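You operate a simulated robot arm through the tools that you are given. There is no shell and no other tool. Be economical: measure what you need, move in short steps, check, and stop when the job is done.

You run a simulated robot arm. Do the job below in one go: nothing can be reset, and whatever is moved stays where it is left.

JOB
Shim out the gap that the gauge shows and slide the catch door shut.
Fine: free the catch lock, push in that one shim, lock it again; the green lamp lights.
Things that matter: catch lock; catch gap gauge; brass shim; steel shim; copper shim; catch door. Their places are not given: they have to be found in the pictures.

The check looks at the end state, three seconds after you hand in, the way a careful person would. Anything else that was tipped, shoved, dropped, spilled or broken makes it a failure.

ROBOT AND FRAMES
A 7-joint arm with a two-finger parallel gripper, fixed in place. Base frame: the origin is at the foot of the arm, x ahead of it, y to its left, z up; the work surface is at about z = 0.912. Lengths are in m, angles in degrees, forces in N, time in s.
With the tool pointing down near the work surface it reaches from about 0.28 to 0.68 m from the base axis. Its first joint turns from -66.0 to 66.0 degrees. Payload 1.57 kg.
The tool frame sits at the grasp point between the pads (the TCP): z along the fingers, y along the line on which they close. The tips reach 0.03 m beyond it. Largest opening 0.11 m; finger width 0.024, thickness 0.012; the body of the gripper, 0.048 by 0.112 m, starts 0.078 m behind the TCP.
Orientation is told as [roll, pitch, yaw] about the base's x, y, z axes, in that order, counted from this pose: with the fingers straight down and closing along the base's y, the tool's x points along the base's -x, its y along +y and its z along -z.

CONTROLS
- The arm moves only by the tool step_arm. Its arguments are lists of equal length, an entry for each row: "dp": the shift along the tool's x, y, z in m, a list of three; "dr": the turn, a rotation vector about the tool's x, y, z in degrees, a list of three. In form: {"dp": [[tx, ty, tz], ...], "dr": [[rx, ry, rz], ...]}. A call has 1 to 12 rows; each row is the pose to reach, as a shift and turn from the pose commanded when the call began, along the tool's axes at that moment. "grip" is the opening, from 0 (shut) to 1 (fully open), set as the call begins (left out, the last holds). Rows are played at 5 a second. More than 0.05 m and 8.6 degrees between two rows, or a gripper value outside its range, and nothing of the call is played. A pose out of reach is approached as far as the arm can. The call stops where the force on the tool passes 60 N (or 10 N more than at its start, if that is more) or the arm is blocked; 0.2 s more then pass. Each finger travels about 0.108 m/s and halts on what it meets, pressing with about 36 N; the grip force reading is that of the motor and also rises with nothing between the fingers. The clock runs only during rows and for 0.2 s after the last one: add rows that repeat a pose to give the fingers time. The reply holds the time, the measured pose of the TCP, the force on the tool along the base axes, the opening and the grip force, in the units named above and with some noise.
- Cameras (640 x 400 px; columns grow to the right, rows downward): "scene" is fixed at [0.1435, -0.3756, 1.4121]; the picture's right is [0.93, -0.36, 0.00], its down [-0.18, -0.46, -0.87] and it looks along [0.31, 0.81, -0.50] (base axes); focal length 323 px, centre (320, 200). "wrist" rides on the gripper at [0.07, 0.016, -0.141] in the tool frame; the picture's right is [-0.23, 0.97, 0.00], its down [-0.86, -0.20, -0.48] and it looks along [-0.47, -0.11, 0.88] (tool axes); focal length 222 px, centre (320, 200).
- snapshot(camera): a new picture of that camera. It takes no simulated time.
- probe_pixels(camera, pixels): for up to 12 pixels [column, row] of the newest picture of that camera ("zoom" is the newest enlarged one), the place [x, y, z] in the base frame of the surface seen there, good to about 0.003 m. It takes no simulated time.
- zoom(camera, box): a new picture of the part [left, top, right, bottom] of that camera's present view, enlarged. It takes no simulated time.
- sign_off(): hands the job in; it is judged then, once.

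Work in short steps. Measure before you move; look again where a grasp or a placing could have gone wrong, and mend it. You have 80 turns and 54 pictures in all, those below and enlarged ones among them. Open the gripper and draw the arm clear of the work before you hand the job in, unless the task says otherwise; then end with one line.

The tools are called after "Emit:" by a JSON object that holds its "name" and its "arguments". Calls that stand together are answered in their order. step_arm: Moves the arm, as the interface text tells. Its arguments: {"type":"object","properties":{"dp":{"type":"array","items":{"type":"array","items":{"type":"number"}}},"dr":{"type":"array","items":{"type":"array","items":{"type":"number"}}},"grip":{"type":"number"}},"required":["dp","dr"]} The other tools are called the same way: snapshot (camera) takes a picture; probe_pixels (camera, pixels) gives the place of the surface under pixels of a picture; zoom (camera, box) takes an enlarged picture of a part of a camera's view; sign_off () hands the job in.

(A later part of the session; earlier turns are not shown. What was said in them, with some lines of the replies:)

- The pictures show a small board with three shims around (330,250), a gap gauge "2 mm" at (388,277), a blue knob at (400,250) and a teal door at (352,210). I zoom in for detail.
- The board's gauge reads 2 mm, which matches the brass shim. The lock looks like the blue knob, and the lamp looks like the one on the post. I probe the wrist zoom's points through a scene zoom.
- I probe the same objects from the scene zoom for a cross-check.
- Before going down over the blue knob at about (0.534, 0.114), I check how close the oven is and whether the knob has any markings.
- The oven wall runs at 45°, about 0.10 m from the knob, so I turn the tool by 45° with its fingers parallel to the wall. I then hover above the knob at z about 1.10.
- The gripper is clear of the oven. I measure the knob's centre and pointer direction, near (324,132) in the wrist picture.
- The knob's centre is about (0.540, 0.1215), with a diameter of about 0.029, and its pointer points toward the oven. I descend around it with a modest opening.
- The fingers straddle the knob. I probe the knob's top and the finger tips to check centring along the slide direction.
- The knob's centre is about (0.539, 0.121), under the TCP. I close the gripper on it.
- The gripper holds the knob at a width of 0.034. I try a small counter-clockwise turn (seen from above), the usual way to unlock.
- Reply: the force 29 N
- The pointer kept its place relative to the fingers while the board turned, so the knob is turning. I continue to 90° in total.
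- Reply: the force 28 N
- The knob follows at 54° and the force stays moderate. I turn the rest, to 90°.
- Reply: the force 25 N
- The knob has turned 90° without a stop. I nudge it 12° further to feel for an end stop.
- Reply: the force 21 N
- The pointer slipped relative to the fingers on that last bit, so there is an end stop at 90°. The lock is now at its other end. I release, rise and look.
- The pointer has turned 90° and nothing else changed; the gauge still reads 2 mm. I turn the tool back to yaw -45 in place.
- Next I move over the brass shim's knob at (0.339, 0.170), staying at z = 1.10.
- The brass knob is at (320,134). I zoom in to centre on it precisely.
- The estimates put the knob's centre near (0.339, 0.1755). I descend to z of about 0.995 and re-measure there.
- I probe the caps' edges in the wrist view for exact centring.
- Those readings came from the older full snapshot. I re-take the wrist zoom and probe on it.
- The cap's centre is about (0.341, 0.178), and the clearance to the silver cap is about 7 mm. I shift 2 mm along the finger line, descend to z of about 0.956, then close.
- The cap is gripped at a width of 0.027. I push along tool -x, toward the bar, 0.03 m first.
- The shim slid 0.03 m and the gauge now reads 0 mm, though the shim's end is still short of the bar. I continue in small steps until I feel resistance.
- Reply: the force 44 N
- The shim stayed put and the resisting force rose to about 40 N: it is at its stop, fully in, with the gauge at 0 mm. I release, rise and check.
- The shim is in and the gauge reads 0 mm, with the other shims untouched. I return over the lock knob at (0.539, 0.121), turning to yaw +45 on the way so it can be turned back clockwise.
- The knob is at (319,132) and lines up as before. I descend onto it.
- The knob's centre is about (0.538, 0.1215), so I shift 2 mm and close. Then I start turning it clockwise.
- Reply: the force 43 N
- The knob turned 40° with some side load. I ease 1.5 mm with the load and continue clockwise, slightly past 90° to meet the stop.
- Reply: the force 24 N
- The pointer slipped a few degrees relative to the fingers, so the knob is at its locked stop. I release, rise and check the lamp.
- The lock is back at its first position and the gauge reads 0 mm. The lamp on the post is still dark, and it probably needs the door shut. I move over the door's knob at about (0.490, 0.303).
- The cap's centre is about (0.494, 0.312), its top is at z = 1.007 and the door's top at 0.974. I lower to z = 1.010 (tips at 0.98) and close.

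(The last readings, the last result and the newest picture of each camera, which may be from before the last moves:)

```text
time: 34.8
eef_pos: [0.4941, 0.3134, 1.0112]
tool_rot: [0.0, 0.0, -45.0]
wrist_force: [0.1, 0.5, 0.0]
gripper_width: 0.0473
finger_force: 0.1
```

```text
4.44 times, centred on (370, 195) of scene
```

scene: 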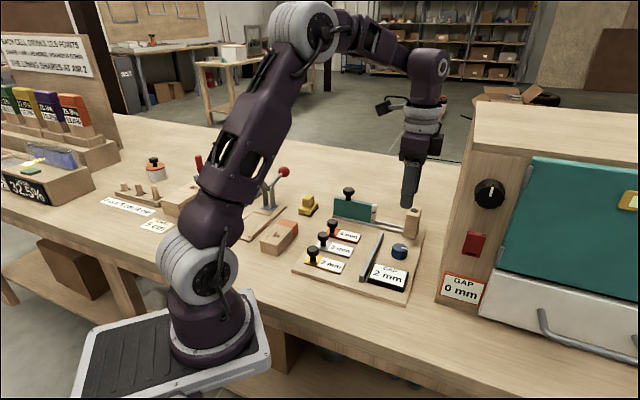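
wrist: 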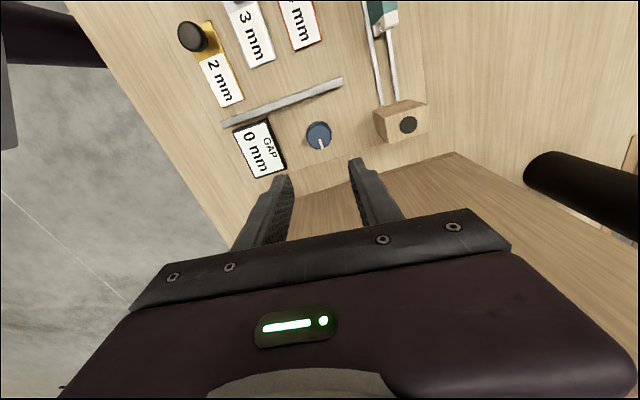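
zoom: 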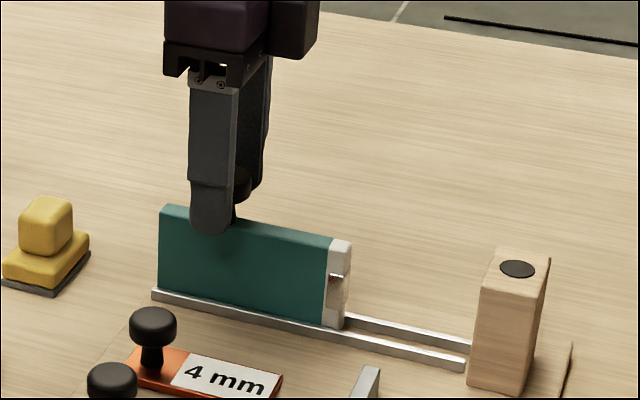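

The knob is between the fingers, slightly toward the left one. I shift 1.5 mm and close.

Emit:
{"name": "step_arm", "arguments": {"dp": [[0, -0.0015, 0], [0, -0.0015, 0], [0, -0.0015, 0], [0, -0.0015, 0]], "dr": [[0, 0, 0], [0, 0, 0], [0, 0, 0], [0, 0, 0]], "grip": 0}}

Emit:
{"name": "step_arm", "arguments": {"dp": [[-0.008, 0, 0], [-0.016, 0, 0], [-0.024, 0, 0], [-0.032, 0, 0], [-0.04, 0, 0]], "dr": [[0, 0, 0], [0, 0, 0], [0, 0, 0], [0, 0, 0], [0, 0, 0]]}}

Emit:
{"name": "zoom", "arguments": {"camera": "scene", "box": [310, 150, 430, 240]}}

```text
time: 35.8
eef_pos: [0.4936, 0.3135, 1.0113]
tool_rot: [-0.1, 0.0, -45.0]
wrist_force: [6.8, 2.1, -4.7]
gripper_width: 0.0309
finger_force: 39.6
```

```text
time: 37.0
eef_pos: [0.5211, 0.2851, 1.0114]
tool_rot: [-0.3, 0.1, -45.1]
wrist_force: [3.5, 5.2, -36.8]
gripper_width: 0.031
finger_force: 40.1
```

```text
4.44 times, centred on (370, 195) of scene
```

zoom: 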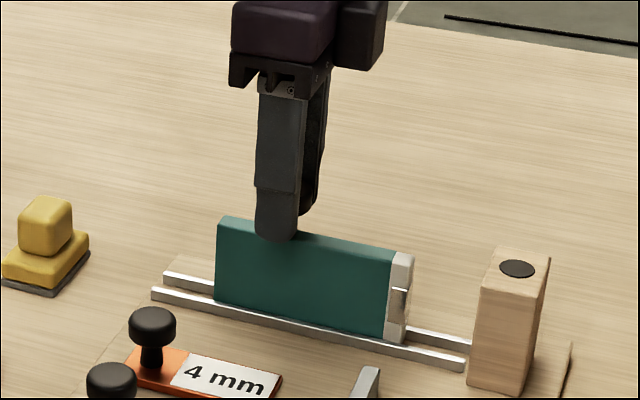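

The door slides and about 0.04 m remains to the post. I continue, easing 1 mm down to relieve the vertical load.

Emit:
{"name": "step_arm", "arguments": {"dp": [[-0.008, 0, 0.001], [-0.016, 0, 0.001], [-0.024, 0, 0.001], [-0.03, 0, 0.001], [-0.03, 0, 0.001]], "dr": [[0, 0, 0], [0, 0, 0], [0, 0, 0], [0, 0, 0], [0, 0, 0]]}}

Emit:
{"name": "step_arm", "arguments": {"dp": [[-0.004, 0, 0], [-0.008, 0, 0], [-0.012, 0, 0], [-0.016, 0, 0], [-0.016, 0, 0]], "dr": [[0, 0, 0], [0, 0, 0], [0, 0, 0], [0, 0, 0], [0, 0, 0]]}}

Emit:
{"name": "zoom", "arguments": {"camera": "scene", "box": [310, 150, 430, 240]}}

```text
time: 38.2
eef_pos: [0.542, 0.2647, 1.0116]
tool_rot: [0.1, 0.0, -45.0]
wrist_force: [1.9, 2.1, -23.1]
gripper_width: 0.0309
finger_force: 39.8
```

```text
time: 39.4
eef_pos: [0.5509, 0.2555, 1.0122]
tool_rot: [-0.1, 0.3, -44.8]
wrist_force: [-36.2, 13.6, -2.5]
gripper_width: 0.0312
finger_force: 40.1
```

```text
4.44 times, centred on (370, 195) of scene
```

zoom: 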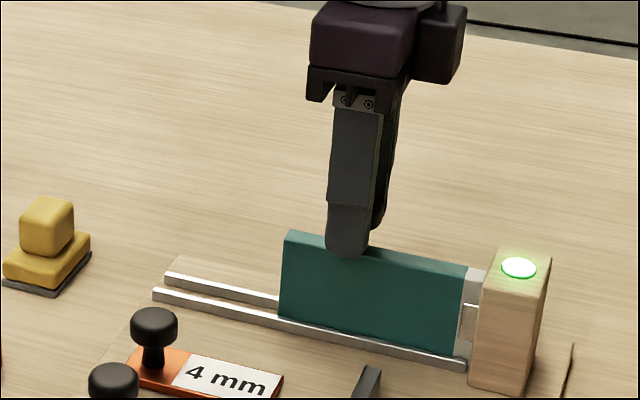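

The door meets the post and the green lamp is lit. I open, rise, back away and check the whole scene.

Emit:
{"name": "step_arm", "arguments": {"dp": [[0, 0, 0], [0, 0, 0], [0, 0, 0], [0, 0, -0.03], [0, 0, -0.07], [0, 0, -0.11], [0.03, 0, -0.14], [0.06, 0, -0.16], [0.06, 0, -0.16]], "dr": [[0, 0, 0], [0, 0, 0], [0, 0, 0], [0, 0, 0], [0, 0, 0], [0, 0, 0], [0, 0, 0], [0, 0, 0], [0, 0, 0]], "grip": 0.5}}

Emit:
{"name": "zoom", "arguments": {"camera": "scene", "box": [280, 170, 440, 310]}}

Emit:
{"name": "snapshot", "arguments": {"camera": "scene"}}

```text
time: 41.4
eef_pos: [0.5108, 0.2968, 1.1701]
tool_rot: [0.0, -0.1, -45.0]
wrist_force: [0.1, -1.0, -1.1]
gripper_width: 0.0547
finger_force: 0.1
```

```text
2.86 times, centred on (360, 240) of scene
```

zoom: 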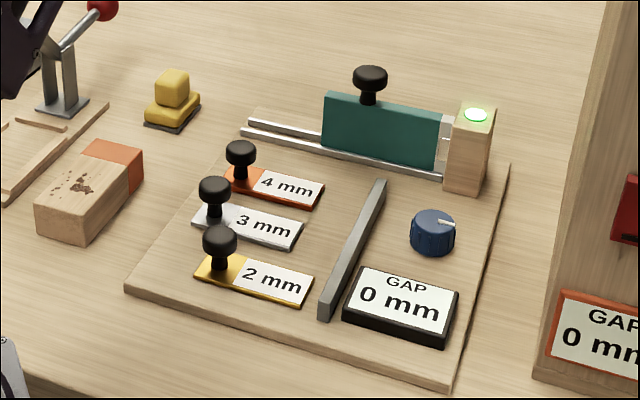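

```text
12 pictures are left
```

scene: 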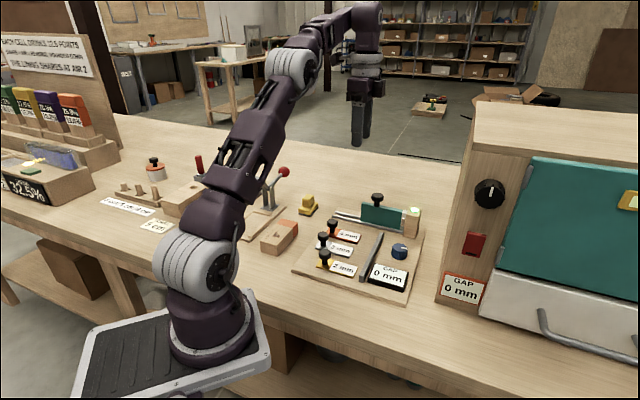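

The lamp stays green, the gauge reads 0 mm, the lock is locked and the door is shut. The other shims are in place, the gripper is open and the arm is clear, so I hand in.

Emit:
{"name": "sign_off", "arguments": {}}

```text
The job is handed in.
```

The 2 mm brass shim is pushed in, the catch lock is locked again, the gauge reads 0 mm, the catch door is shut and the green lamp is lit.
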